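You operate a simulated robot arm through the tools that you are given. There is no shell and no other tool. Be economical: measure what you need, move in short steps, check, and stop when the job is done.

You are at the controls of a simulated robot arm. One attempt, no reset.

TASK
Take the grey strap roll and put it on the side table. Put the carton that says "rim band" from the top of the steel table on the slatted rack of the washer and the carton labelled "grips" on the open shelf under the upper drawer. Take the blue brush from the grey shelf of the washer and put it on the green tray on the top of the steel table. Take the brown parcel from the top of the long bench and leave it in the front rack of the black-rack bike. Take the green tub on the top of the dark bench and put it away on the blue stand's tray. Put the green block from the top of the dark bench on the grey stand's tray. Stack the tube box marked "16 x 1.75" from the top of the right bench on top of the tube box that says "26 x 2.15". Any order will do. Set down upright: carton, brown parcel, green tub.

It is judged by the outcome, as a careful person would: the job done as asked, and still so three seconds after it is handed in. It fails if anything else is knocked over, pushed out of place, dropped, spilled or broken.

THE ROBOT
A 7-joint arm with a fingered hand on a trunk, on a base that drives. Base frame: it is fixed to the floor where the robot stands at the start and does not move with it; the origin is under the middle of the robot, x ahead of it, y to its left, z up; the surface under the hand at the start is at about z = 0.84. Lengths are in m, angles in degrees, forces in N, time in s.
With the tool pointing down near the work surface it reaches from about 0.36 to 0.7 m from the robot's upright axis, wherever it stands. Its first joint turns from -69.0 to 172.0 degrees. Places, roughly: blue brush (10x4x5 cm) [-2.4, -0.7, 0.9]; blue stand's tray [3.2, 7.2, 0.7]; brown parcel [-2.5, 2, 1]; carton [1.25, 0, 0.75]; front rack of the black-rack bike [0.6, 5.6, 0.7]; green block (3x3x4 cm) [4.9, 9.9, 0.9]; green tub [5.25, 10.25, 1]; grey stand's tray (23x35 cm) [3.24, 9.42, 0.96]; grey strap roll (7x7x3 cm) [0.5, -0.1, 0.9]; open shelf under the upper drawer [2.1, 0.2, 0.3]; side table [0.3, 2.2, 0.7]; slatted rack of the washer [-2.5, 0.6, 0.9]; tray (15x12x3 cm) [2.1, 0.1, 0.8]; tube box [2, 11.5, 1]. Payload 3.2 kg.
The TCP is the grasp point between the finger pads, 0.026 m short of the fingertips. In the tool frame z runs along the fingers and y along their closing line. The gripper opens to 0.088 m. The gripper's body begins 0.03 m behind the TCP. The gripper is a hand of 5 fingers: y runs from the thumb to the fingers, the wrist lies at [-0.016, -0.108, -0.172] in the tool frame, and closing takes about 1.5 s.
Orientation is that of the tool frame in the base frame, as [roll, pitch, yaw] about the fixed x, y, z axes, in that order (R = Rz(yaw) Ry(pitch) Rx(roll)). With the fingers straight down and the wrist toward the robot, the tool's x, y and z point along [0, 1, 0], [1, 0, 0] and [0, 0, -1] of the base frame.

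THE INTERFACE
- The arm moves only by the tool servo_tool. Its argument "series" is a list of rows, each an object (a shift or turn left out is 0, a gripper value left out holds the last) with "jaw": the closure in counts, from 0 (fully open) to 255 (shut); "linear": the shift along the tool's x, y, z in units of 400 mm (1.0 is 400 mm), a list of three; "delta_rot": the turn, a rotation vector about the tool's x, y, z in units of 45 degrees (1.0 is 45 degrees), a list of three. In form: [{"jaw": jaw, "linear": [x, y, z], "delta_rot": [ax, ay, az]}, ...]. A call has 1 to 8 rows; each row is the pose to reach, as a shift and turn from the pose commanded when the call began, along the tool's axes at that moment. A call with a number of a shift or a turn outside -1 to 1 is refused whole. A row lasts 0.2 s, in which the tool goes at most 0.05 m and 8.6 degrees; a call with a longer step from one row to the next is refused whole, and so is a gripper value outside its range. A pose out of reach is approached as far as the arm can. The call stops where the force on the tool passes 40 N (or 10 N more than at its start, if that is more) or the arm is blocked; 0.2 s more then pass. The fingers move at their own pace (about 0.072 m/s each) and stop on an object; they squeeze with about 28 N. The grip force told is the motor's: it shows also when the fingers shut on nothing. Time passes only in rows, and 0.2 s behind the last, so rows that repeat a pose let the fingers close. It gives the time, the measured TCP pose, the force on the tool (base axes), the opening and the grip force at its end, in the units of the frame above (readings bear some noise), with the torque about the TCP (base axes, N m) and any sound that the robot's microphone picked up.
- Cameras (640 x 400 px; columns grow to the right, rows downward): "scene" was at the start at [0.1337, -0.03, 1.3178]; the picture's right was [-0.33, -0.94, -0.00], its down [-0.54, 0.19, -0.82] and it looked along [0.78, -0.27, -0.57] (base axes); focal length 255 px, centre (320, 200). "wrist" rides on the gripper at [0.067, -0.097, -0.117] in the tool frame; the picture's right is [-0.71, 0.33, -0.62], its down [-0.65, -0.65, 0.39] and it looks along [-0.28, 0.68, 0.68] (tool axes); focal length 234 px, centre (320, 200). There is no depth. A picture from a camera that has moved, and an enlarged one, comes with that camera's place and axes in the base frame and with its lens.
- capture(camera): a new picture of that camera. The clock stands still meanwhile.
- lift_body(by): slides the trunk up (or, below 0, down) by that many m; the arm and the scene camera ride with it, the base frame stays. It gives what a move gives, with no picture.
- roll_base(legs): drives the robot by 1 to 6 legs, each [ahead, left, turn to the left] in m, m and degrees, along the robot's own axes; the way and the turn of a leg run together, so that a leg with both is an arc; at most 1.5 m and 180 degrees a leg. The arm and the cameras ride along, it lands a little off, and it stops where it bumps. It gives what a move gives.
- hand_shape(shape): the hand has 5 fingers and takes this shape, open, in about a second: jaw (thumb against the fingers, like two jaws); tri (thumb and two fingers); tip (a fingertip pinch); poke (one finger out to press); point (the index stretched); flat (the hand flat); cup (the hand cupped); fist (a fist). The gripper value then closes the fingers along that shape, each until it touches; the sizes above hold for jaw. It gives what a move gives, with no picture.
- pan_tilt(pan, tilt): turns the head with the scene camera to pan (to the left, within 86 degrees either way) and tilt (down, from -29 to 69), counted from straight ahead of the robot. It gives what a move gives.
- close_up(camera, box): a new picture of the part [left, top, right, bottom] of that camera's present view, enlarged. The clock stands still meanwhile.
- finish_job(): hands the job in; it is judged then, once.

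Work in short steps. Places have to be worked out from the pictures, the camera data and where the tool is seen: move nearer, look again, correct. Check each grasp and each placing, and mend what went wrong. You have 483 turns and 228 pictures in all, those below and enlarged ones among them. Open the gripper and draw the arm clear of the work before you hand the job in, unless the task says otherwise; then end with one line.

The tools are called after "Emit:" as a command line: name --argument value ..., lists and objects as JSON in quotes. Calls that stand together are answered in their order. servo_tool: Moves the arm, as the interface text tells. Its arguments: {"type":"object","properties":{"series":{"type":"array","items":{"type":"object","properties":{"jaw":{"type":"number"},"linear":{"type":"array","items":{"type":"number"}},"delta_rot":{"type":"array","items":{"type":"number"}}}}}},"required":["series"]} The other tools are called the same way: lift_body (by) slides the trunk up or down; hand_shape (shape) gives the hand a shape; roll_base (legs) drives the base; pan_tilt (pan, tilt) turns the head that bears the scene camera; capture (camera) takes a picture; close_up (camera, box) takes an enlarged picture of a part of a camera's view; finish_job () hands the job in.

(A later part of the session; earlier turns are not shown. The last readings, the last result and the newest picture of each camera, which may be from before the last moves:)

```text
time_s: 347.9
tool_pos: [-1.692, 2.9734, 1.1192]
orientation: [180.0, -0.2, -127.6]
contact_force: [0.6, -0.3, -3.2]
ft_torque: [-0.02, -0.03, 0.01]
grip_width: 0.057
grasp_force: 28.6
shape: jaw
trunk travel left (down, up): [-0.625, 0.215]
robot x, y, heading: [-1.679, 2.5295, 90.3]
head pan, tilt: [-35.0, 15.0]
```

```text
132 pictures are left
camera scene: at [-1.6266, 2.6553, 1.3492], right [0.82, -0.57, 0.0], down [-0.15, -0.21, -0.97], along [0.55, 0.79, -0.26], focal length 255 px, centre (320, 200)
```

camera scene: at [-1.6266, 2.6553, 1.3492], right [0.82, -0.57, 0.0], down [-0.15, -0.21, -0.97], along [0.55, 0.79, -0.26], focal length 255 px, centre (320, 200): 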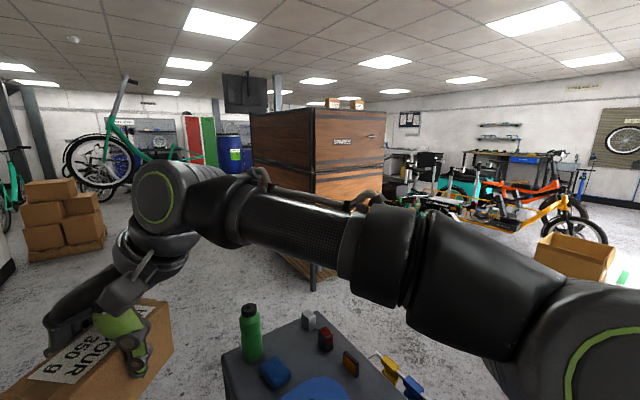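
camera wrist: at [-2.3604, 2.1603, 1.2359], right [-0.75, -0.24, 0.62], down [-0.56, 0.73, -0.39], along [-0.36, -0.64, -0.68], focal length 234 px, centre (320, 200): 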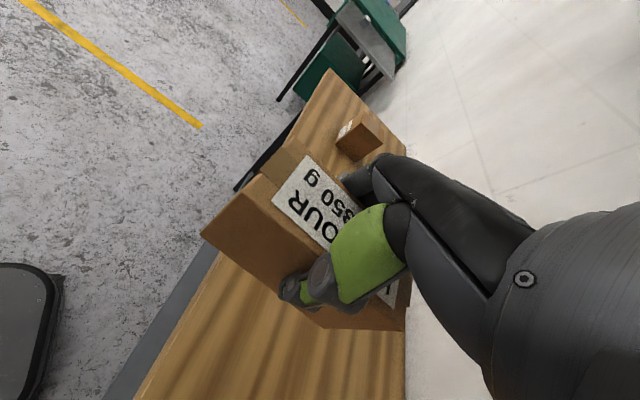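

The cabinet occupies roughly x -0.5.., y 4.3–5.5; a stool stands at about (-1.2, 3.2). I pass west of the stool going north and look again.

Emit:
roll_base --legs '[[0, 0.28, 0], [1.5, 0, 0]]'

Emit:
pan_tilt --pan -80 --tilt 20

Emit:
capture --camera "scene"

Emit:
pan_tilt --pan -25 --tilt 15

Emit:
capture --camera "scene"

```text
time_s: 356.8
tool_pos: [-2.002, 4.4662, 1.1183]
orientation: [179.9, -0.2, -126.4]
contact_force: [0.3, -0.6, -2.7]
ft_torque: [0.02, 0.02, 0.0]
grip_width: 0.0568
grasp_force: 27.7
shape: jaw
trunk travel left (down, up): [-0.625, 0.215]
robot x, y, heading: [-1.9846, 4.0214, 91.3]
head pan, tilt: [-35.0, 15.0]
```

```text
time_s: 357.9
tool_pos: [-2.0018, 4.466, 1.118]
orientation: [179.9, -0.1, -126.5]
contact_force: [-0.3, 0.1, -4.0]
ft_torque: [0.04, 0.02, -0.04]
grip_width: 0.057
grasp_force: 28.1
shape: jaw
trunk travel left (down, up): [-0.625, 0.215]
robot x, y, heading: [-1.9793, 4.0244, 91.4]
head pan, tilt: [-80.0, 20.0]
```

```text
131 pictures are left
camera scene: at [-1.8895, 4.0901, 1.3411], right [0.2, -0.98, 0.0], down [-0.34, -0.07, -0.94], along [0.92, 0.19, -0.34], focal length 255 px, centre (320, 200)
```

scene: 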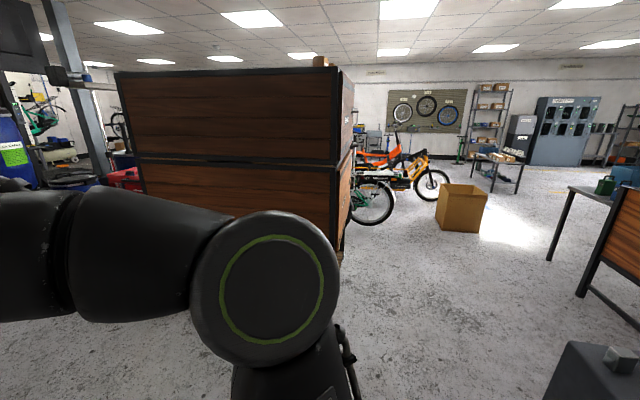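

```text
time_s: 359.2
tool_pos: [-2.0006, 4.4659, 1.118]
orientation: [179.8, -0.2, -126.3]
contact_force: [0.2, 0.6, -4.4]
ft_torque: [-0.01, -0.02, -0.02]
grip_width: 0.0569
grasp_force: 27.9
shape: jaw
trunk travel left (down, up): [-0.625, 0.215]
robot x, y, heading: [-1.9801, 4.0209, 91.3]
head pan, tilt: [-25.0, 15.0]
```

```text
130 pictures are left
camera scene: at [-1.9432, 4.1572, 1.3492], right [0.92, -0.4, 0.0], down [-0.1, -0.24, -0.97], along [0.39, 0.88, -0.26], focal length 255 px, centre (320, 200)
```

scene: 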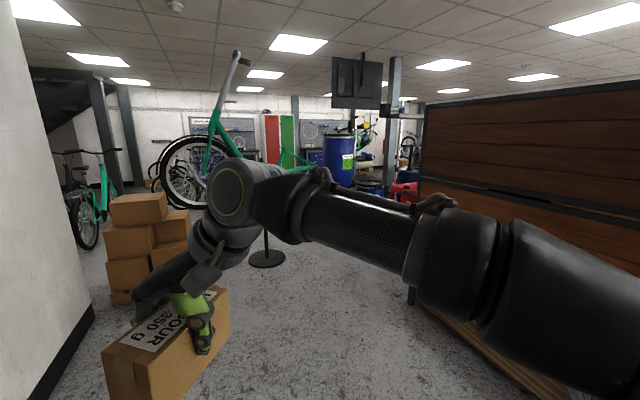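

I turn east and drive through the gap between the stool and the cabinet, stopping to look at the bikes.

Emit:
roll_base --legs '[[0, 0, -91.3], [0, -0.12, 0], [1.5, 0, 0], [0.4, 0, 0]]'

Emit:
pan_tilt --pan 40 --tilt 20

Emit:
capture --camera "scene"

Emit:
pan_tilt --pan 0 --tilt 25

Emit:
capture --camera "scene"

```text
time_s: 373.4
tool_pos: [0.343, 3.8855, 1.118]
orientation: [180.0, 0.0, 141.9]
contact_force: [-0.1, -0.4, -3.6]
ft_torque: [0.04, -0.02, 0.02]
grip_width: 0.0568
grasp_force: 28.0
shape: jaw
trunk travel left (down, up): [-0.625, 0.215]
robot x, y, heading: [-0.1036, 3.8776, -0.4]
head pan, tilt: [-25.0, 15.0]
```

```text
time_s: 374.8
tool_pos: [0.3436, 3.8847, 1.1182]
orientation: [-179.9, -0.1, 141.9]
contact_force: [0.6, -0.5, -4.1]
ft_torque: [0.0, 0.01, 0.01]
grip_width: 0.0567
grasp_force: 27.9
shape: jaw
trunk travel left (down, up): [-0.625, 0.215]
robot x, y, heading: [-0.1051, 3.88, -0.4]
head pan, tilt: [40.0, 20.0]
```

```text
129 pictures are left
camera scene: at [0.0221, 3.936, 1.3411], right [0.64, -0.77, 0.0], down [-0.26, -0.22, -0.94], along [0.72, 0.6, -0.34], focal length 255 px, centre (320, 200)
```

scene: 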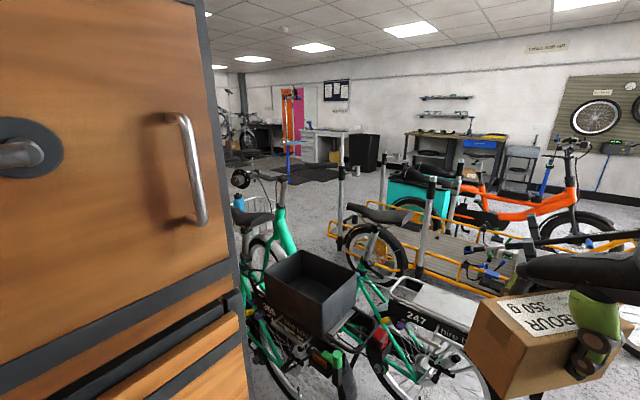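

```text
time_s: 375.8
tool_pos: [0.344, 3.8856, 1.1179]
orientation: [180.0, -0.1, 141.9]
contact_force: [0.7, 0.5, -2.9]
ft_torque: [0.03, -0.01, 0.02]
grip_width: 0.0568
grasp_force: 27.7
shape: jaw
trunk travel left (down, up): [-0.625, 0.215]
robot x, y, heading: [-0.1058, 3.8795, -0.5]
head pan, tilt: [0.0, 25.0]
```

```text
128 pictures are left
camera scene: at [0.0425, 3.8762, 1.333], right [0.0, -1.0, 0.0], down [-0.42, 0.0, -0.91], along [0.91, 0.0, -0.42], focal length 255 px, centre (320, 200)
```

scene: 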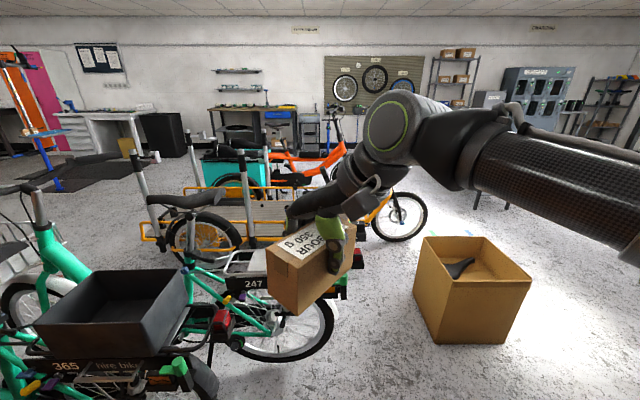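

The bikes' rears face me; their fronts (y≈5.6) must be reached from the north. I go back and around the west side of the cabinet.

Emit:
roll_base --legs '[[-1.3, 0, 0.5], [0, 1.4, 0]]'

Emit:
pan_tilt --pan 40 --tilt 20

Emit:
capture --camera "scene"

Emit:
pan_tilt --pan 85 --tilt 20

Emit:
capture --camera "scene"

```text
time_s: 388.9
tool_pos: [-0.9251, 5.2897, 1.1168]
orientation: [-180.0, 0.0, 140.7]
contact_force: [0.0, 0.2, -3.9]
ft_torque: [0.06, 0.02, 0.01]
grip_width: 0.0567
grasp_force: 27.6
shape: jaw
trunk travel left (down, up): [-0.625, 0.215]
robot x, y, heading: [-1.3708, 5.2905, -1.6]
head pan, tilt: [0.0, 25.0]
```

```text
time_s: 390.0
tool_pos: [-0.9257, 5.2898, 1.1186]
orientation: [180.0, -0.1, 140.8]
contact_force: [-0.2, -0.7, -1.8]
ft_torque: [0.04, 0.0, -0.03]
grip_width: 0.0568
grasp_force: 27.9
shape: jaw
trunk travel left (down, up): [-0.625, 0.215]
robot x, y, heading: [-1.3692, 5.2917, -1.4]
head pan, tilt: [40.0, 20.0]
```

```text
127 pictures are left
camera scene: at [-1.2444, 5.3467, 1.3411], right [0.62, -0.78, 0.0], down [-0.27, -0.21, -0.94], along [0.74, 0.58, -0.34], focal length 255 px, centre (320, 200)
```

scene: 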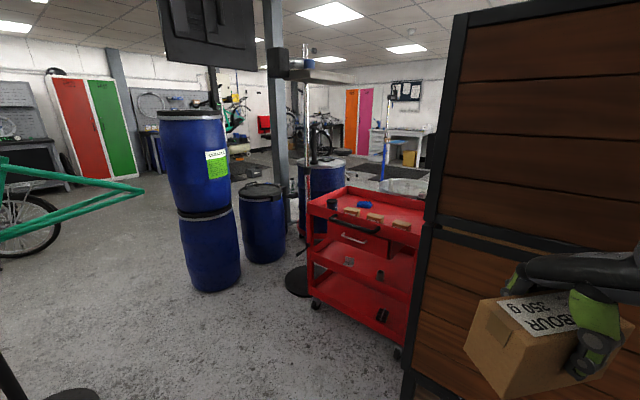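

```text
time_s: 391.1
tool_pos: [-0.9254, 5.2902, 1.118]
orientation: [-180.0, -0.1, 140.6]
contact_force: [1.1, -0.3, -2.6]
ft_torque: [0.01, -0.01, 0.04]
grip_width: 0.057
grasp_force: 27.8
shape: jaw
trunk travel left (down, up): [-0.625, 0.215]
robot x, y, heading: [-1.3649, 5.2935, -1.7]
head pan, tilt: [85.0, 20.0]
```

```text
126 pictures are left
camera scene: at [-1.3067, 5.3814, 1.3411], right [0.99, -0.11, 0.0], down [-0.04, -0.34, -0.94], along [0.11, 0.93, -0.34], focal length 255 px, centre (320, 200)
```

scene: 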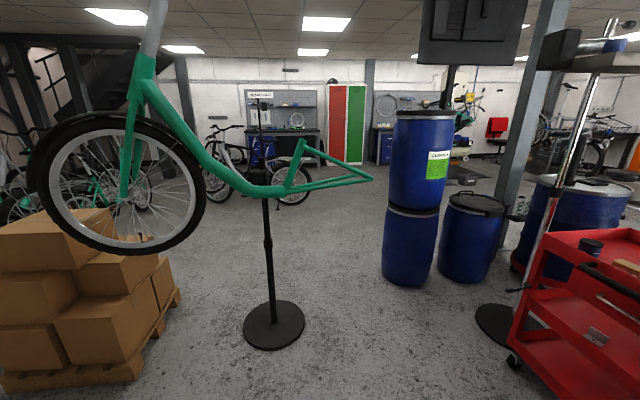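

The north side is crowded (red cart, barrels, stand). I go a bit further north to get a view of the bikes' fronts past the cabinet's end.

Emit:
roll_base --legs '[[0, 0.65, 0]]'

Emit:
pan_tilt --pan 8 --tilt 18

Emit:
capture --camera "scene"

```text
time_s: 394.7
tool_pos: [-0.9069, 5.9413, 1.1183]
orientation: [-180.0, -0.1, 140.9]
contact_force: [0.5, -0.4, -4.1]
ft_torque: [0.0, 0.03, 0.0]
grip_width: 0.0568
grasp_force: 28.0
shape: jaw
trunk travel left (down, up): [-0.625, 0.215]
robot x, y, heading: [-1.3488, 5.9431, -1.4]
head pan, tilt: [85.0, 20.0]
```

```text
time_s: 396.2
tool_pos: [-0.9069, 5.9421, 1.1182]
orientation: [-180.0, -0.1, 140.9]
contact_force: [0.0, -0.2, -3.5]
ft_torque: [0.02, -0.03, -0.06]
grip_width: 0.0568
grasp_force: 28.4
shape: jaw
trunk travel left (down, up): [-0.625, 0.215]
robot x, y, heading: [-1.3464, 5.9413, -1.3]
head pan, tilt: [8.0, 18.0]
```

```text
125 pictures are left
camera scene: at [-1.2082, 5.9504, 1.3443], right [0.12, -0.99, 0.0], down [-0.31, -0.04, -0.95], along [0.94, 0.11, -0.31], focal length 255 px, centre (320, 200)
```

scene: 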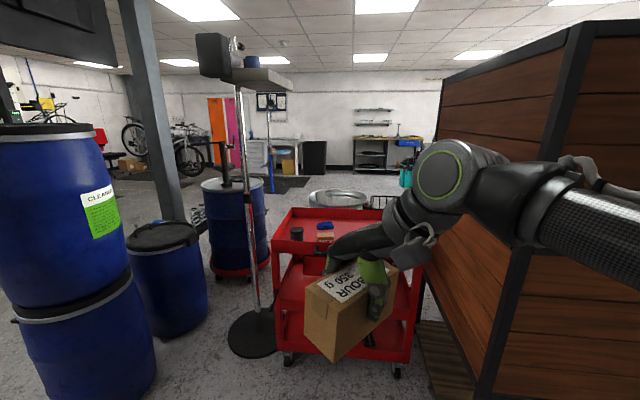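

No way through here. I return west of the stool and go around by the steel-table corridor to the east side.

Emit:
roll_base --legs '[[0, -1.0, 1.3], [0, -0.95, 0], [-0.62, 0, 0], [0, -1.4, 0], [0, -1.3, 0]]'

```text
time_s: 421.9
tool_pos: [-1.6084, 1.2866, 1.1173]
orientation: [-179.9, 0.0, 142.2]
contact_force: [0.2, 0.5, -3.2]
ft_torque: [0.0, -0.02, 0.01]
grip_width: 0.0568
grasp_force: 27.9
shape: jaw
trunk travel left (down, up): [-0.625, 0.215]
robot x, y, heading: [-2.0523, 1.2763, 0.2]
head pan, tilt: [8.0, 18.0]
```

Emit:
roll_base --legs '[[1.5, 0.05, 0], [1.5, 0, 0], [1.2, 0, 0]]'

Emit:
pan_tilt --pan 60 --tilt 20

Emit:
capture --camera "scene"

Emit:
pan_tilt --pan 20 --tilt 20

Emit:
capture --camera "scene"

```text
refused: leg 1 is longer than a leg can be; nothing moved
```

```text
time_s: 423.1
tool_pos: [-1.6094, 1.2868, 1.1184]
orientation: [-179.9, 0.0, 142.2]
contact_force: [-0.5, -0.4, -2.6]
ft_torque: [0.01, 0.0, 0.03]
grip_width: 0.057
grasp_force: 28.4
shape: jaw
trunk travel left (down, up): [-0.625, 0.215]
robot x, y, heading: [-2.0537, 1.278, -0.1]
head pan, tilt: [60.0, 20.0]
```

```text
124 pictures are left
camera scene: at [-1.955, 1.3559, 1.3411], right [0.87, -0.5, 0.0], down [-0.17, -0.3, -0.94], along [0.47, 0.81, -0.34], focal length 255 px, centre (320, 200)
```

scene: 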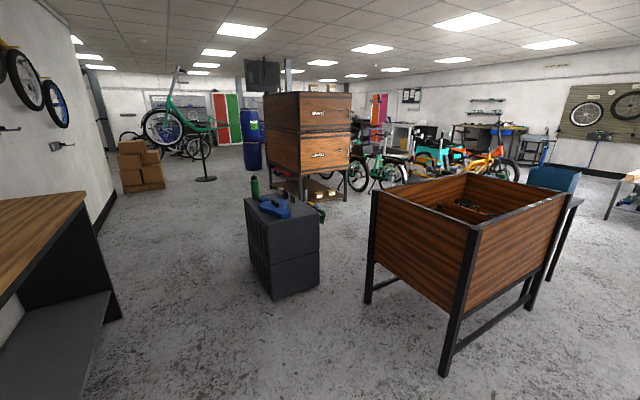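

```text
time_s: 424.2
tool_pos: [-1.6106, 1.2868, 1.1178]
orientation: [-180.0, -0.1, 142.1]
contact_force: [1.1, 0.0, -4.1]
ft_torque: [0.01, 0.0, 0.0]
grip_width: 0.0565
grasp_force: 28.0
shape: jaw
trunk travel left (down, up): [-0.625, 0.215]
robot x, y, heading: [-2.0507, 1.2755, 0.1]
head pan, tilt: [20.0, 20.0]
```

```text
123 pictures are left
camera scene: at [-1.9141, 1.3073, 1.3411], right [0.34, -0.94, 0.0], down [-0.32, -0.12, -0.94], along [0.88, 0.32, -0.34], focal length 255 px, centre (320, 200)
```

scene: 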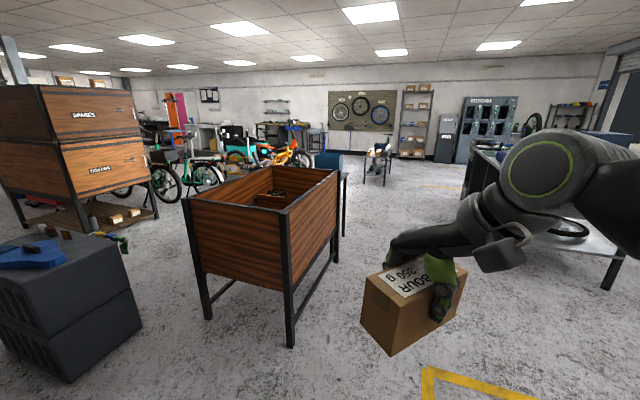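

Driving east along the corridor.

Emit:
roll_base --legs '[[1.45, 0, 0], [1.45, 0, 0], [1.2, 0, 0]]'

Emit:
pan_tilt --pan 65 --tilt 20

Emit:
capture --camera "scene"

Emit:
pan_tilt --pan 20 --tilt 20

Emit:
capture --camera "scene"

```text
time_s: 444.0
tool_pos: [2.5102, 1.2613, 1.1186]
orientation: [180.0, -0.1, 140.7]
contact_force: [-0.3, -0.2, -2.7]
ft_torque: [0.03, -0.01, -0.01]
grip_width: 0.0568
grasp_force: 28.1
shape: jaw
trunk travel left (down, up): [-0.625, 0.215]
robot x, y, heading: [2.0659, 1.2614, -2.0]
head pan, tilt: [20.0, 20.0]
```

```text
time_s: 445.1
tool_pos: [2.5085, 1.2607, 1.1166]
orientation: [-180.0, -0.1, 140.6]
contact_force: [0.5, 0.2, -3.5]
ft_torque: [0.02, -0.03, 0.01]
grip_width: 0.0569
grasp_force: 27.8
shape: jaw
trunk travel left (down, up): [-0.625, 0.215]
robot x, y, heading: [2.065, 1.2641, -1.7]
head pan, tilt: [65.0, 20.0]
```

```text
122 pictures are left
camera scene: at [2.1582, 1.3433, 1.3411], right [0.89, -0.45, 0.0], down [-0.15, -0.31, -0.94], along [0.42, 0.84, -0.34], focal length 255 px, centre (320, 200)
```

scene: 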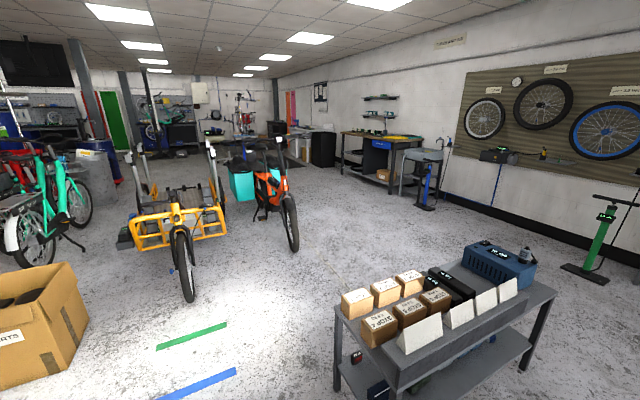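

```text
time_s: 446.2
tool_pos: [2.5085, 1.2605, 1.1173]
orientation: [-180.0, 0.0, 140.5]
contact_force: [-0.1, 0.0, -4.1]
ft_torque: [0.03, 0.0, 0.03]
grip_width: 0.0569
grasp_force: 27.8
shape: jaw
trunk travel left (down, up): [-0.625, 0.215]
robot x, y, heading: [2.0639, 1.2633, -1.3]
head pan, tilt: [20.0, 20.0]
```

```text
121 pictures are left
camera scene: at [2.2047, 1.2895, 1.3411], right [0.32, -0.95, 0.0], down [-0.32, -0.11, -0.94], along [0.89, 0.3, -0.34], focal length 255 px, centre (320, 200)
```

scene: 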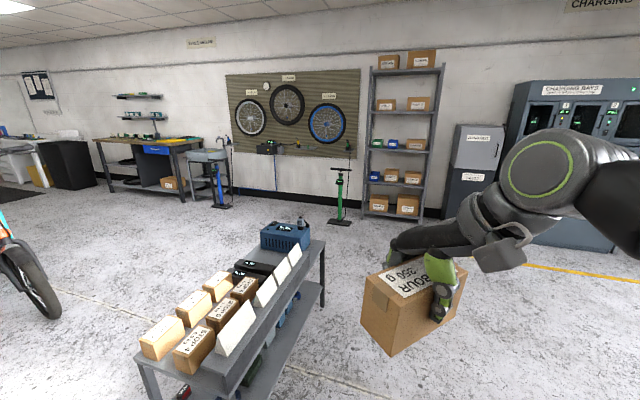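

Plenty of space to the east. I pass the trolley's east end and drive north along x≈4.

Emit:
roll_base --legs '[[0, -0.3, 1.3], [1.45, 0, 0], [0.5, 0, 0], [0, 0, 90], [1.5, 0, 0], [1.5, 0, 0]]'

Emit:
pan_tilt --pan 50 --tilt 15

Emit:
capture --camera "scene"

Emit:
pan_tilt --pan 0 --tilt 15

Emit:
capture --camera "scene"

```text
time_s: 475.4
tool_pos: [4.005, 4.3842, 1.1179]
orientation: [-179.9, -0.1, -127.6]
contact_force: [0.1, 0.6, -2.8]
ft_torque: [0.0, 0.02, 0.01]
grip_width: 0.0565
grasp_force: 27.5
shape: jaw
trunk travel left (down, up): [-0.625, 0.215]
robot x, y, heading: [4.0194, 3.9397, 90.5]
head pan, tilt: [20.0, 20.0]
```

```text
time_s: 476.4
tool_pos: [4.0037, 4.3856, 1.1181]
orientation: [180.0, -0.1, -127.4]
contact_force: [0.5, -0.1, -3.4]
ft_torque: [0.0, 0.01, -0.02]
grip_width: 0.0569
grasp_force: 28.4
shape: jaw
trunk travel left (down, up): [-0.625, 0.215]
robot x, y, heading: [4.0185, 3.9406, 90.2]
head pan, tilt: [50.0, 15.0]
```

```text
120 pictures are left
camera scene: at [3.9458, 4.0518, 1.3492], right [0.64, 0.77, 0.0], down [0.2, -0.17, -0.97], along [-0.74, 0.62, -0.26], focal length 255 px, centre (320, 200)
```

scene: 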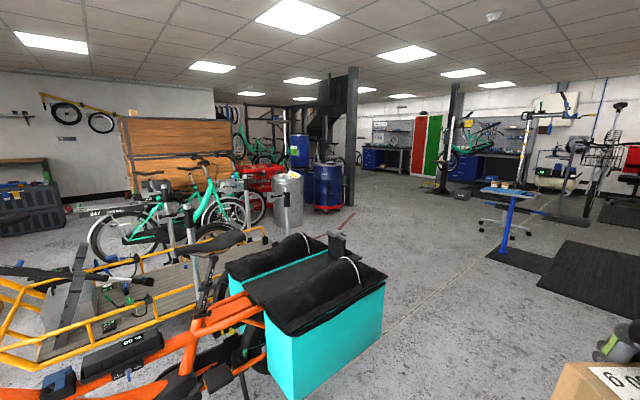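

```text
time_s: 477.5
tool_pos: [4.0046, 4.3864, 1.1169]
orientation: [-180.0, -0.1, -127.5]
contact_force: [0.6, 0.1, -3.3]
ft_torque: [-0.01, 0.01, 0.01]
grip_width: 0.0565
grasp_force: 28.1
shape: jaw
trunk travel left (down, up): [-0.625, 0.215]
robot x, y, heading: [4.016, 3.9452, 90.6]
head pan, tilt: [0.0, 15.0]
```

```text
119 pictures are left
camera scene: at [4.0171, 4.0854, 1.3492], right [1.0, 0.01, 0.0], down [0.0, -0.26, -0.97], along [-0.01, 0.97, -0.26], focal length 255 px, centre (320, 200)
```

scene: 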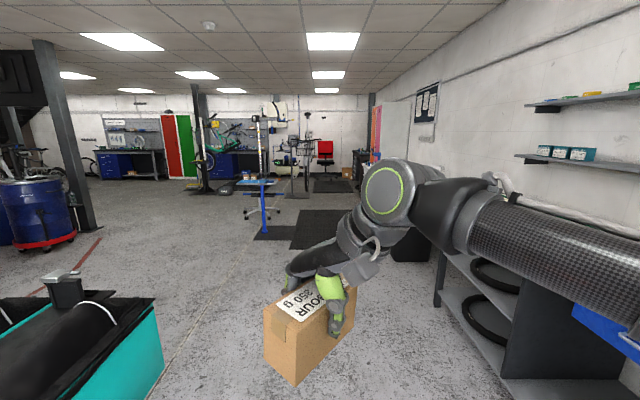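

Zooming in on the bikes' fronts.

Emit:
pan_tilt --pan 60 --tilt 15

Emit:
close_up --camera "scene" --box '[160, 120, 380, 260]'

```text
time_s: 478.8
tool_pos: [4.0042, 4.3858, 1.1188]
orientation: [-180.0, -0.1, -127.5]
contact_force: [0.8, 0.7, -4.1]
ft_torque: [-0.01, 0.02, -0.01]
grip_width: 0.0567
grasp_force: 27.8
shape: jaw
trunk travel left (down, up): [-0.625, 0.215]
robot x, y, heading: [4.0163, 3.9445, 90.3]
head pan, tilt: [60.0, 15.0]
```

```text
2.86 times, centred on (270, 190) of scene
camera zoom: at [3.9366, 4.0384, 1.3492], right [0.5, 0.87, 0.0], down [0.22, -0.13, -0.97], along [-0.84, 0.48, -0.26], focal length 729 px, centre (463, 229)
```

zoom: 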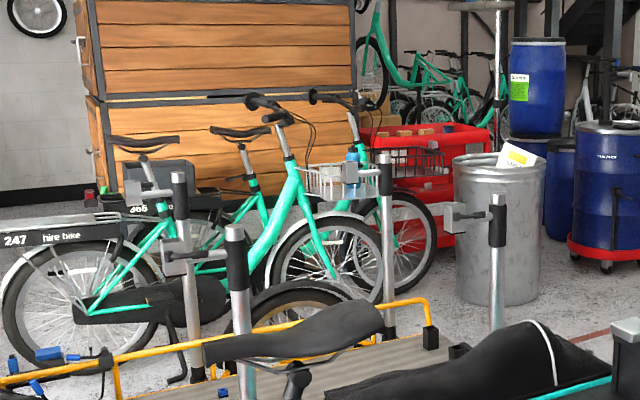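

The black wire basket is on the far bike (365), near (0.6–0.75, 5.6); a metal can stands near (0.9, 6.0). I drive north then west for a closer look.

Emit:
roll_base --legs '[[1.5, 0, 0], [0.6, 0, 0], [0, 0, 90], [1.4, 0, 0], [0.6, 0, 0]]'

Emit:
pan_tilt --pan 5 --tilt 30

Emit:
capture --camera "scene"

```text
time_s: 502.6
tool_pos: [1.5542, 6.1931, 1.1162]
orientation: [-180.0, -0.1, -41.8]
contact_force: [0.5, 0.0, -3.6]
ft_torque: [0.0, -0.03, 0.03]
grip_width: 0.0563
grasp_force: 28.0
shape: jaw
trunk travel left (down, up): [-0.625, 0.215]
robot x, y, heading: [1.992, 6.1729, 175.9]
head pan, tilt: [60.0, 15.0]
```

```text
time_s: 503.8
tool_pos: [1.5554, 6.1928, 1.1172]
orientation: [-179.9, 0.0, -41.8]
contact_force: [1.0, 0.0, -4.6]
ft_torque: [-0.01, 0.02, -0.01]
grip_width: 0.0564
grasp_force: 28.5
shape: jaw
trunk travel left (down, up): [-0.625, 0.215]
robot x, y, heading: [1.9957, 6.1713, 176.1]
head pan, tilt: [5.0, 30.0]
```

```text
117 pictures are left
camera scene: at [1.8578, 6.1744, 1.325], right [-0.02, 1.0, 0.0], down [0.5, 0.01, -0.87], along [-0.87, -0.02, -0.5], focal length 255 px, centre (320, 200)
```

scene: 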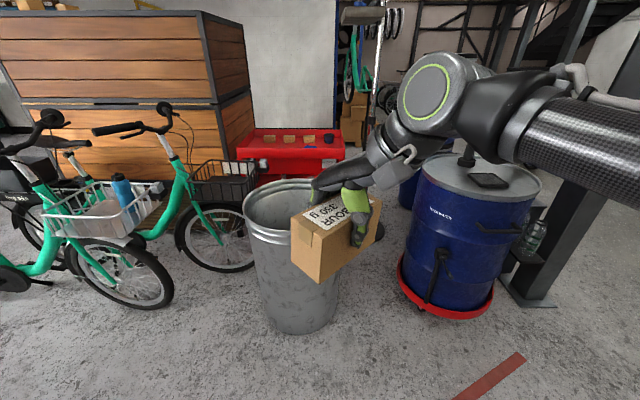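

The can's rim is near (0.92, 6.03, z 0.76); the black basket centre about (0.57, 5.62). I shift left to y≈5.6 and approach partway.

Emit:
roll_base --legs '[[0, 0.58, 3.5], [0.4, 0, 0]]'

Emit:
pan_tilt --pan 5 --tilt 35

Emit:
capture --camera "scene"

Emit:
capture --camera "wrist"

```text
time_s: 509.3
tool_pos: [1.1264, 5.5863, 1.1176]
orientation: [179.9, -0.1, -38.7]
contact_force: [-0.5, 0.2, -3.5]
ft_torque: [0.0, -0.04, -0.01]
grip_width: 0.0563
grasp_force: 28.0
shape: jaw
trunk travel left (down, up): [-0.625, 0.215]
robot x, y, heading: [1.5681, 5.5897, 179.2]
head pan, tilt: [5.0, 30.0]
```

```text
time_s: 509.9
tool_pos: [1.127, 5.588, 1.1176]
orientation: [-180.0, -0.1, -38.8]
contact_force: [0.6, -0.1, -3.6]
ft_torque: [-0.02, -0.01, 0.0]
grip_width: 0.0565
grasp_force: 28.0
shape: jaw
trunk travel left (down, up): [-0.625, 0.215]
robot x, y, heading: [1.5684, 5.5892, 178.8]
head pan, tilt: [5.0, 35.0]
```

```text
116 pictures are left
camera scene: at [1.4328, 5.5849, 1.3172], right [-0.07, 1.0, 0.0], down [0.57, 0.04, -0.82], along [-0.82, -0.06, -0.57], focal length 255 px, centre (320, 200)
```

scene: 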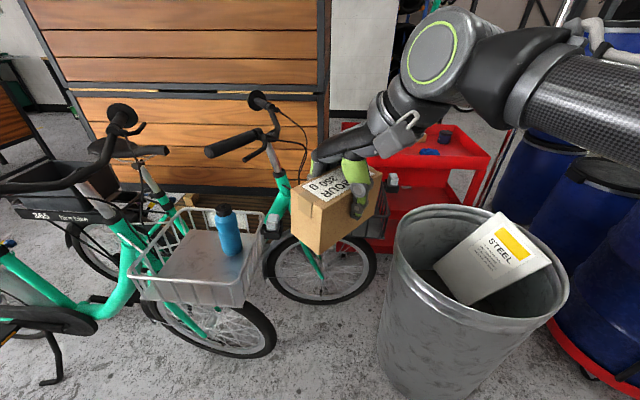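

```text
115 pictures are left
camera wrist: at [1.2393, 5.6212, 1.2356], right [-0.76, 0.18, 0.62], down [-0.1, 0.92, -0.39], along [-0.64, -0.36, -0.68], focal length 234 px, centre (320, 200)
```

wrist: 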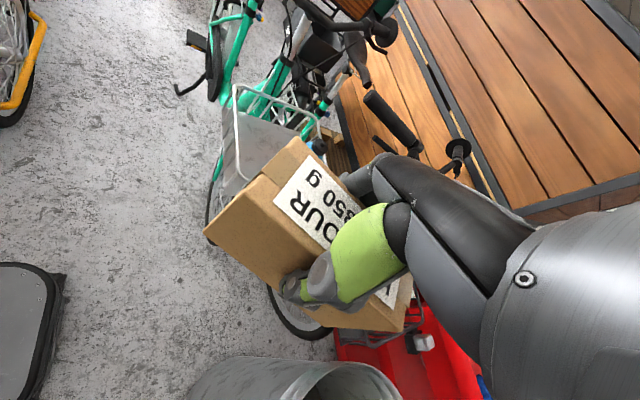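

The parcel hides the basket. I swing it to the right (above the can, well clear) to see the basket.

Emit:
servo_tool --series '[{"linear": [-0.07, -0.09, 0]}, {"linear": [-0.14, -0.18, 0]}, {"linear": [-0.21, -0.27, 0]}, {"linear": [-0.28, -0.36, 0]}, {"linear": [-0.35, -0.44, 0]}]'

Emit:
capture --camera "scene"

Emit:
close_up --camera "scene" --box '[240, 120, 420, 260]'

```text
time_s: 511.1
tool_pos: [1.1261, 5.8136, 1.1168]
orientation: [-180.0, 0.0, -38.8]
contact_force: [-0.9, 0.7, -4.0]
ft_torque: [-0.04, 0.02, 0.01]
grip_width: 0.0559
grasp_force: 28.2
shape: jaw
trunk travel left (down, up): [-0.625, 0.215]
robot x, y, heading: [1.575, 5.5919, 178.8]
head pan, tilt: [5.0, 35.0]
```

```text
114 pictures are left
camera scene: at [1.4327, 5.5865, 1.3172], right [-0.07, 1.0, 0.0], down [0.57, 0.04, -0.82], along [-0.82, -0.06, -0.57], focal length 255 px, centre (320, 200)
```

scene: 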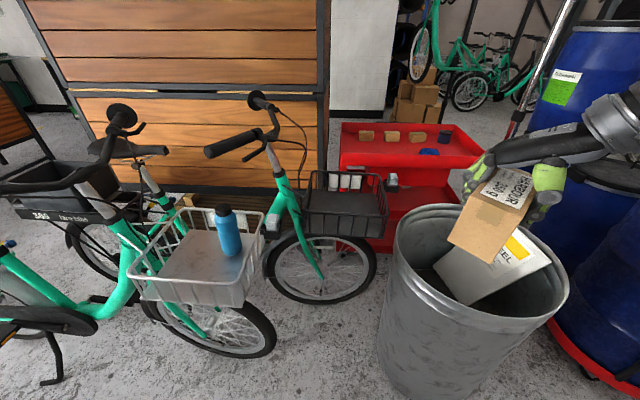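

```text
2.86 times, centred on (330, 190) of scene
camera zoom: at [1.4327, 5.5865, 1.3172], right [-0.07, 1.0, 0.0], down [0.57, 0.04, -0.82], along [-0.82, -0.06, -0.57], focal length 729 px, centre (291, 229)
```

zoom: 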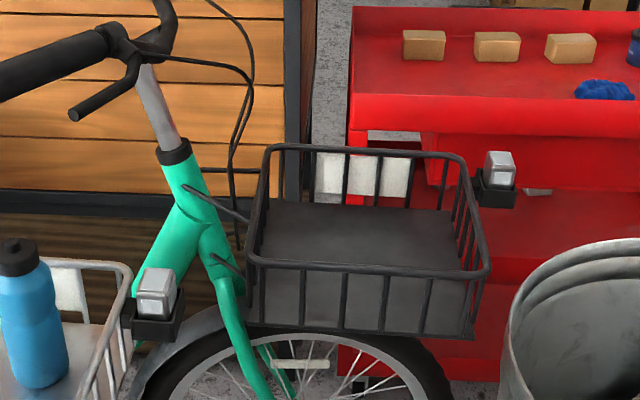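

Basket floor: x 0.45–0.73, y 5.48–5.77, z ≈0.68, rim ≈0.785. I rotate the hand to its natural orientation (parcel long side along y), then bring the base nearer.

Emit:
servo_tool --series '[{"delta_rot": [0, 0, 0.17]}, {"delta_rot": [0, 0, 0.34]}, {"delta_rot": [0, 0, 0.51]}, {"delta_rot": [0, 0, 0.68]}, {"delta_rot": [0, 0, 0.85]}, {"delta_rot": [0, 0, 1.0]}]'

Emit:
servo_tool --series '[{"delta_rot": [0, 0, 0.13]}, {"linear": [0.1, 0, 0], "delta_rot": [0, 0, 0.13]}, {"linear": [0.22, 0, 0], "delta_rot": [0, 0, 0.13]}, {"linear": [0.34, 0, 0], "delta_rot": [0, 0, 0.13]}, {"linear": [0.44, 0, 0], "delta_rot": [0, 0, 0.13]}]'

Emit:
roll_base --legs '[[0.27, 0.02, 0]]'

Emit:
capture --camera "scene"

Emit:
capture --camera "wrist"

```text
time_s: 512.5
tool_pos: [1.1275, 5.8113, 1.1184]
orientation: [-180.0, -0.1, -83.9]
contact_force: [-0.1, 0.3, -4.2]
ft_torque: [-0.03, 0.0, 0.03]
grip_width: 0.0559
grasp_force: 27.7
shape: jaw
trunk travel left (down, up): [-0.625, 0.215]
robot x, y, heading: [1.5712, 5.5879, 179.1]
head pan, tilt: [5.0, 35.0]
```

```text
time_s: 513.7
tool_pos: [1.1456, 5.6363, 1.1218]
orientation: [-179.9, -0.1, -89.5]
contact_force: [-0.4, 0.3, -4.3]
ft_torque: [0.02, -0.02, 0.0]
grip_width: 0.056
grasp_force: 28.0
shape: jaw
trunk travel left (down, up): [-0.625, 0.215]
robot x, y, heading: [1.5705, 5.5897, 179.0]
head pan, tilt: [5.0, 35.0]
```

```text
time_s: 515.6
tool_pos: [0.8796, 5.6195, 1.1205]
orientation: [-179.9, -0.1, -89.4]
contact_force: [0.4, 0.2, -3.7]
ft_torque: [0.01, -0.01, -0.01]
grip_width: 0.056
grasp_force: 27.5
shape: jaw
trunk travel left (down, up): [-0.625, 0.215]
robot x, y, heading: [1.3025, 5.5756, 179.1]
head pan, tilt: [5.0, 35.0]
```

```text
112 pictures are left
camera scene: at [1.1679, 5.5688, 1.3171], right [-0.07, 1.0, 0.0], down [0.57, 0.04, -0.82], along [-0.82, -0.06, -0.57], focal length 255 px, centre (320, 200)
```

scene: 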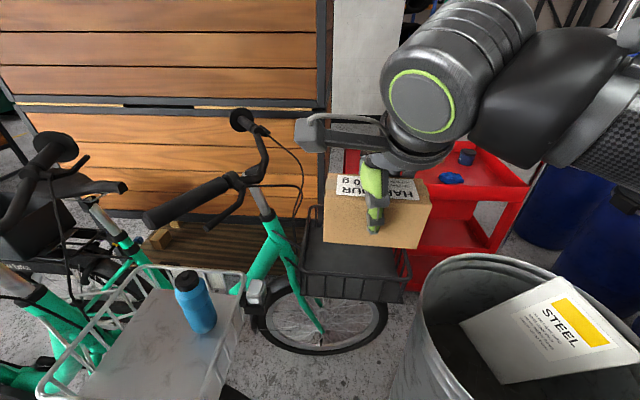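

```text
111 pictures are left
camera wrist: at [0.977, 5.5539, 1.2385], right [-0.34, 0.7, 0.62], down [0.65, 0.66, -0.39], along [-0.68, 0.27, -0.68], focal length 234 px, centre (320, 200)
```

wrist: 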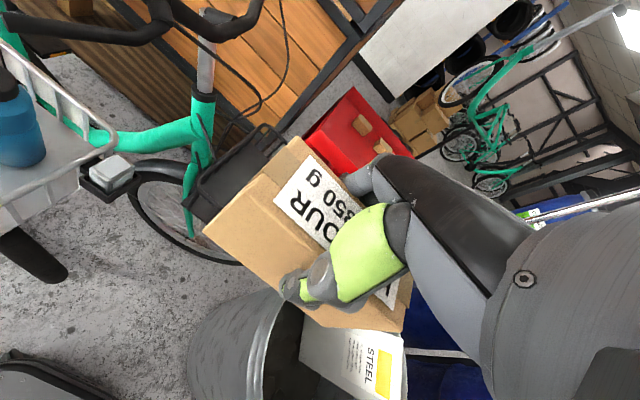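

Moving the parcel over the basket at height.

Emit:
servo_tool --series '[{"linear": [-0.005, 0.11, 0]}, {"linear": [-0.01, 0.22, 0]}, {"linear": [-0.015, 0.33, 0]}, {"linear": [-0.02, 0.44, 0]}, {"linear": [-0.02, 0.55, 0]}, {"linear": [-0.02, 0.625, 0]}, {"linear": [-0.02, 0.625, 0.1]}, {"linear": [-0.02, 0.625, 0.2]}]'

Emit:
capture --camera "scene"

Emit:
capture --camera "wrist"

```text
time_s: 517.4
tool_pos: [0.6272, 5.6284, 1.0392]
orientation: [-180.0, -0.1, -89.5]
contact_force: [0.9, -0.1, -3.7]
ft_torque: [0.0, -0.04, 0.01]
grip_width: 0.0558
grasp_force: 28.0
shape: jaw
out of reach, approached as far as the arm can: row 5, 6, 7
trunk travel left (down, up): [-0.625, 0.215]
robot x, y, heading: [1.3064, 5.5783, 179.0]
head pan, tilt: [5.0, 35.0]
```

```text
110 pictures are left
camera scene: at [1.1679, 5.5697, 1.3172], right [-0.07, 1.0, 0.0], down [0.57, 0.04, -0.82], along [-0.82, -0.06, -0.57], focal length 255 px, centre (320, 200)
```

scene: 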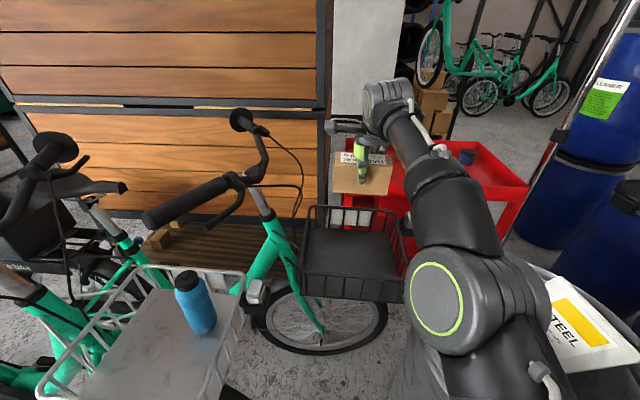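

```text
109 pictures are left
camera wrist: at [0.7246, 5.562, 1.1577], right [-0.34, 0.7, 0.62], down [0.65, 0.66, -0.39], along [-0.68, 0.27, -0.68], focal length 234 px, centre (320, 200)
```

wrist: 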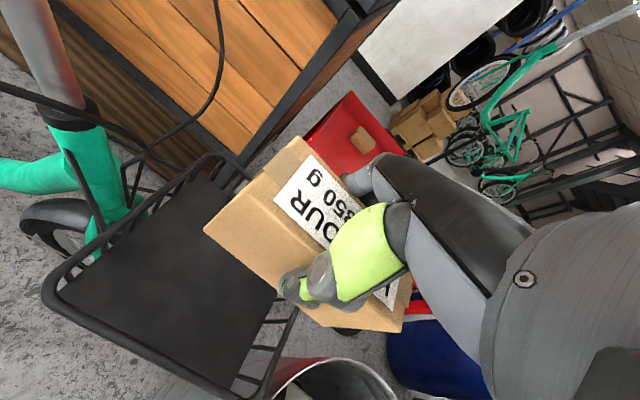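

Basket confirmed (x 0.45–0.72, y 5.49–5.76). Lowering to near the rim level.

Emit:
servo_tool --series '[{"linear": [0, 0.01, 0.11]}, {"linear": [0, 0.02, 0.22]}, {"linear": [0, 0.025, 0.33]}, {"linear": [0, 0.025, 0.44]}, {"linear": [0, 0.025, 0.55]}, {"linear": [0, 0.025, 0.55]}]'

Emit:
capture --camera "scene"

Emit:
capture --camera "wrist"

```text
time_s: 518.8
tool_pos: [0.6187, 5.6246, 0.8217]
orientation: [180.0, -0.1, -89.4]
contact_force: [0.1, 0.7, -3.7]
ft_torque: [0.02, 0.04, 0.03]
grip_width: 0.0553
grasp_force: 28.7
shape: jaw
trunk travel left (down, up): [-0.625, 0.215]
robot x, y, heading: [1.3052, 5.5745, 179.3]
head pan, tilt: [5.0, 35.0]
```

```text
108 pictures are left
camera scene: at [1.1687, 5.5688, 1.3173], right [-0.07, 1.0, 0.0], down [0.57, 0.04, -0.82], along [-0.82, -0.06, -0.57], focal length 255 px, centre (320, 200)
```

scene: 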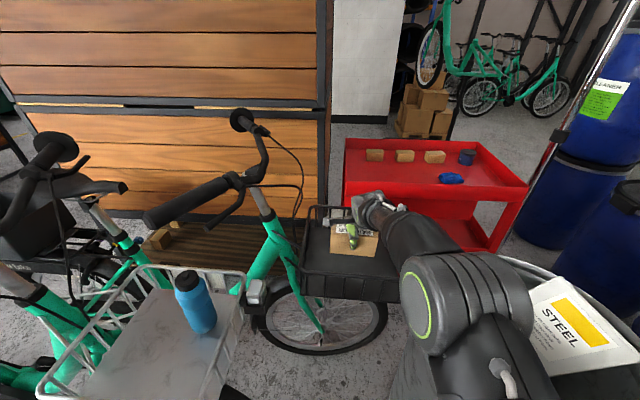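

```text
107 pictures are left
camera wrist: at [0.7172, 5.559, 0.9393], right [-0.34, 0.71, 0.62], down [0.65, 0.66, -0.39], along [-0.68, 0.27, -0.68], focal length 234 px, centre (320, 200)
```

wrist: 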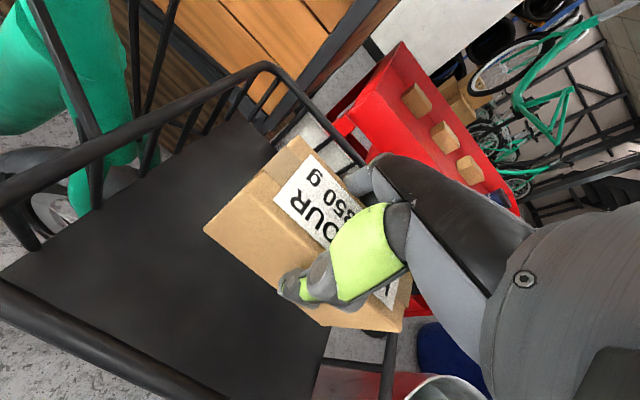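

Lowering further in small steps, watching the elbow over the can.

Emit:
servo_tool --series '[{"linear": [0, 0, 0.05]}, {"linear": [0, 0, 0.1]}, {"linear": [0, 0, 0.13]}]'

Emit:
close_up --camera "scene" --box '[280, 180, 640, 400]'

```text
time_s: 519.6
tool_pos: [0.6197, 5.6255, 0.7686]
orientation: [-179.9, -0.1, -89.3]
contact_force: [0.5, 0.3, -4.2]
ft_torque: [-0.03, 0.01, 0.03]
grip_width: 0.0552
grasp_force: 27.8
shape: jaw
trunk travel left (down, up): [-0.625, 0.215]
robot x, y, heading: [1.3053, 5.5744, 179.2]
head pan, tilt: [5.0, 35.0]
```

```text
1.78 times, centred on (460, 290) of scene
camera zoom: at [1.1678, 5.5688, 1.3172], right [-0.07, 1.0, 0.0], down [0.57, 0.04, -0.82], along [-0.82, -0.06, -0.57], focal length 453 px, centre (71, 40)
```

zoom: 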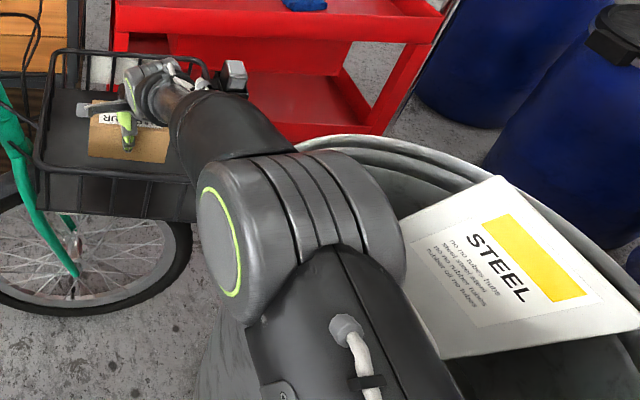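

Still clear. Continuing down to contact.

Emit:
servo_tool --series '[{"linear": [0, 0, 0.025]}, {"linear": [0, 0, 0.045]}, {"linear": [0, 0, 0.06]}, {"linear": [0, 0, 0.075]}, {"linear": [0, 0, 0.09]}, {"linear": [0, 0, 0.105]}]'

Emit:
capture --camera "wrist"

Emit:
close_up --camera "scene" --box '[280, 180, 640, 400]'

```text
time_s: 521.0
tool_pos: [0.6194, 5.625, 0.7273]
orientation: [-179.9, -0.1, -89.4]
contact_force: [-0.2, 0.5, -3.8]
ft_torque: [0.03, 0.01, -0.01]
grip_width: 0.0556
grasp_force: 28.1
shape: jaw
trunk travel left (down, up): [-0.625, 0.215]
robot x, y, heading: [1.3048, 5.5731, 179.3]
head pan, tilt: [5.0, 35.0]
```

```text
105 pictures are left
camera wrist: at [0.7175, 5.5591, 0.8452], right [-0.34, 0.71, 0.62], down [0.65, 0.66, -0.39], along [-0.68, 0.27, -0.68], focal length 234 px, centre (320, 200)
```

wrist: 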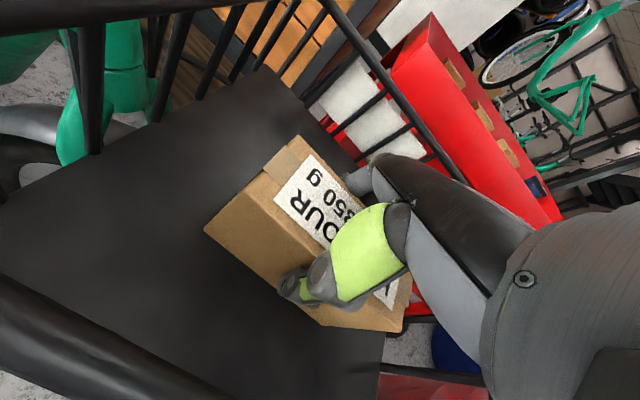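

```text
1.78 times, centred on (460, 290) of scene
camera zoom: at [1.1679, 5.5689, 1.3172], right [-0.07, 1.0, 0.0], down [0.57, 0.04, -0.82], along [-0.82, -0.06, -0.57], focal length 453 px, centre (71, 40)
```

zoom: 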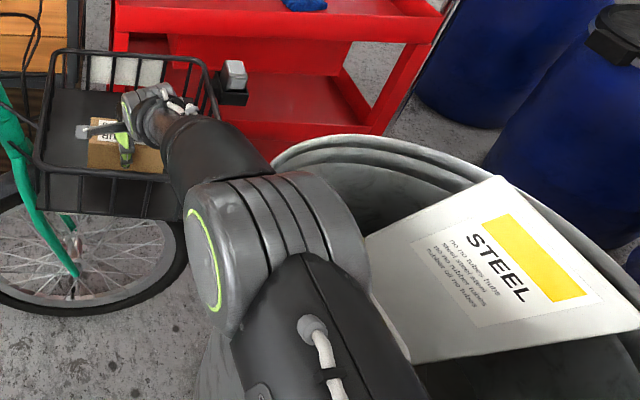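

No contact yet; a few more centimetres.

Emit:
servo_tool --series '[{"linear": [0, 0, 0.015]}, {"linear": [0, 0, 0.03]}, {"linear": [0, 0, 0.045]}, {"linear": [0, 0, 0.06]}, {"linear": [0, 0, 0.075]}]'

Emit:
capture --camera "wrist"

```text
time_s: 522.0
tool_pos: [0.6139, 5.6242, 0.721]
orientation: [178.0, -0.2, -89.5]
contact_force: [8.2, 0.7, 21.3]
ft_torque: [-0.07, -1.23, 0.0]
grip_width: 0.0569
grasp_force: 28.2
shape: jaw
trunk travel left (down, up): [-0.625, 0.215]
robot x, y, heading: [1.3054, 5.5743, 179.1]
head pan, tilt: [5.0, 35.0]
stopped in row 4: the force on the tool passed its limit at 42 N (the readings are from after the stop); the commanded pose is now the measured one
```

```text
103 pictures are left
camera wrist: at [0.716, 5.5587, 0.836], right [-0.32, 0.71, 0.63], down [0.64, 0.65, -0.41], along [-0.7, 0.27, -0.66], focal length 234 px, centre (320, 200)
```

wrist: 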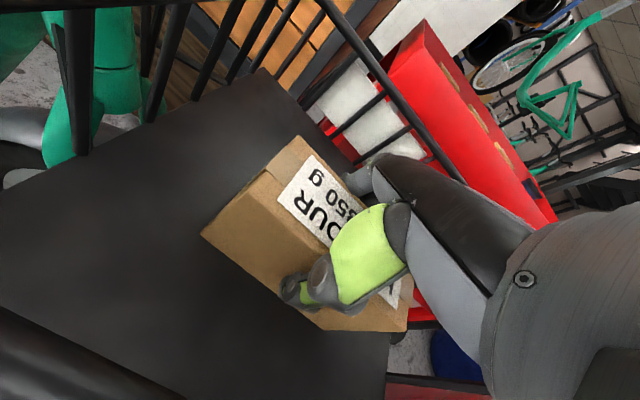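

Contact with the basket floor. Releasing and rising straight up.

Emit:
servo_tool --series '[{"linear": [0, 0, -0.01]}, {"linear": [0, 0, -0.01], "jaw": 0}, {"linear": [0, 0, -0.01]}, {"linear": [0, 0, -0.01]}, {"linear": [0, 0, -0.01]}, {"linear": [0, 0, -0.01]}]'

Emit:
servo_tool --series '[{"linear": [0, 0, -0.08]}, {"linear": [0, 0, -0.18]}, {"linear": [0, 0, -0.3]}, {"linear": [0, 0, -0.42]}, {"linear": [0, 0, -0.54]}, {"linear": [0, 0, -0.66]}]'

Emit:
capture --camera "wrist"

Emit:
capture --camera "scene"

```text
time_s: 523.4
tool_pos: [0.6147, 5.6236, 0.7182]
orientation: [178.8, -0.3, -89.5]
contact_force: [0.2, -0.2, 0.3]
ft_torque: [0.01, 0.03, 0.0]
grip_width: 0.0878
grasp_force: 0.1
shape: jaw
trunk travel left (down, up): [-0.625, 0.215]
robot x, y, heading: [1.3056, 5.5744, 179.0]
head pan, tilt: [5.0, 35.0]
```

```text
time_s: 524.8
tool_pos: [0.6199, 5.6286, 0.9859]
orientation: [178.8, -0.2, -89.4]
contact_force: [0.3, 0.3, -0.1]
ft_torque: [0.04, 0.01, -0.01]
grip_width: 0.0879
grasp_force: 0.1
shape: jaw
trunk travel left (down, up): [-0.625, 0.215]
robot x, y, heading: [1.3078, 5.5757, 179.3]
head pan, tilt: [5.0, 35.0]
```

```text
102 pictures are left
camera wrist: at [0.7206, 5.5612, 1.1011], right [-0.33, 0.71, 0.63], down [0.64, 0.65, -0.4], along [-0.7, 0.27, -0.66], focal length 234 px, centre (320, 200)
```

wrist: 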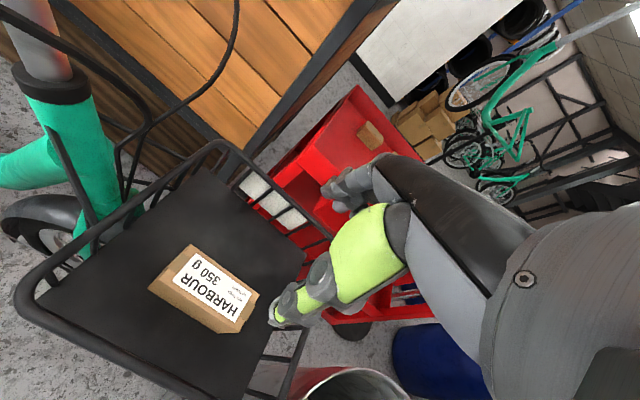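

```text
101 pictures are left
camera scene: at [1.1695, 5.5689, 1.3173], right [-0.07, 1.0, 0.0], down [0.57, 0.04, -0.82], along [-0.82, -0.06, -0.57], focal length 255 px, centre (320, 200)
```

scene: 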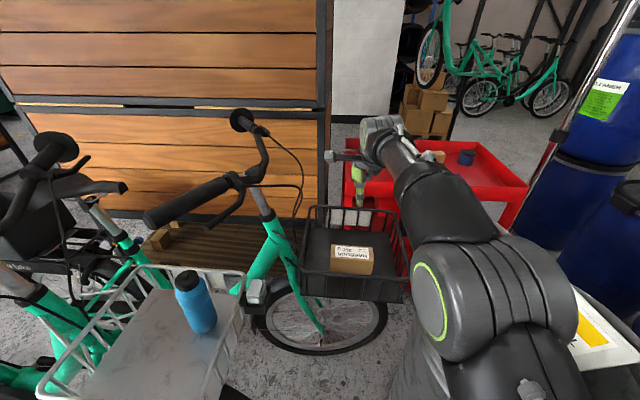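

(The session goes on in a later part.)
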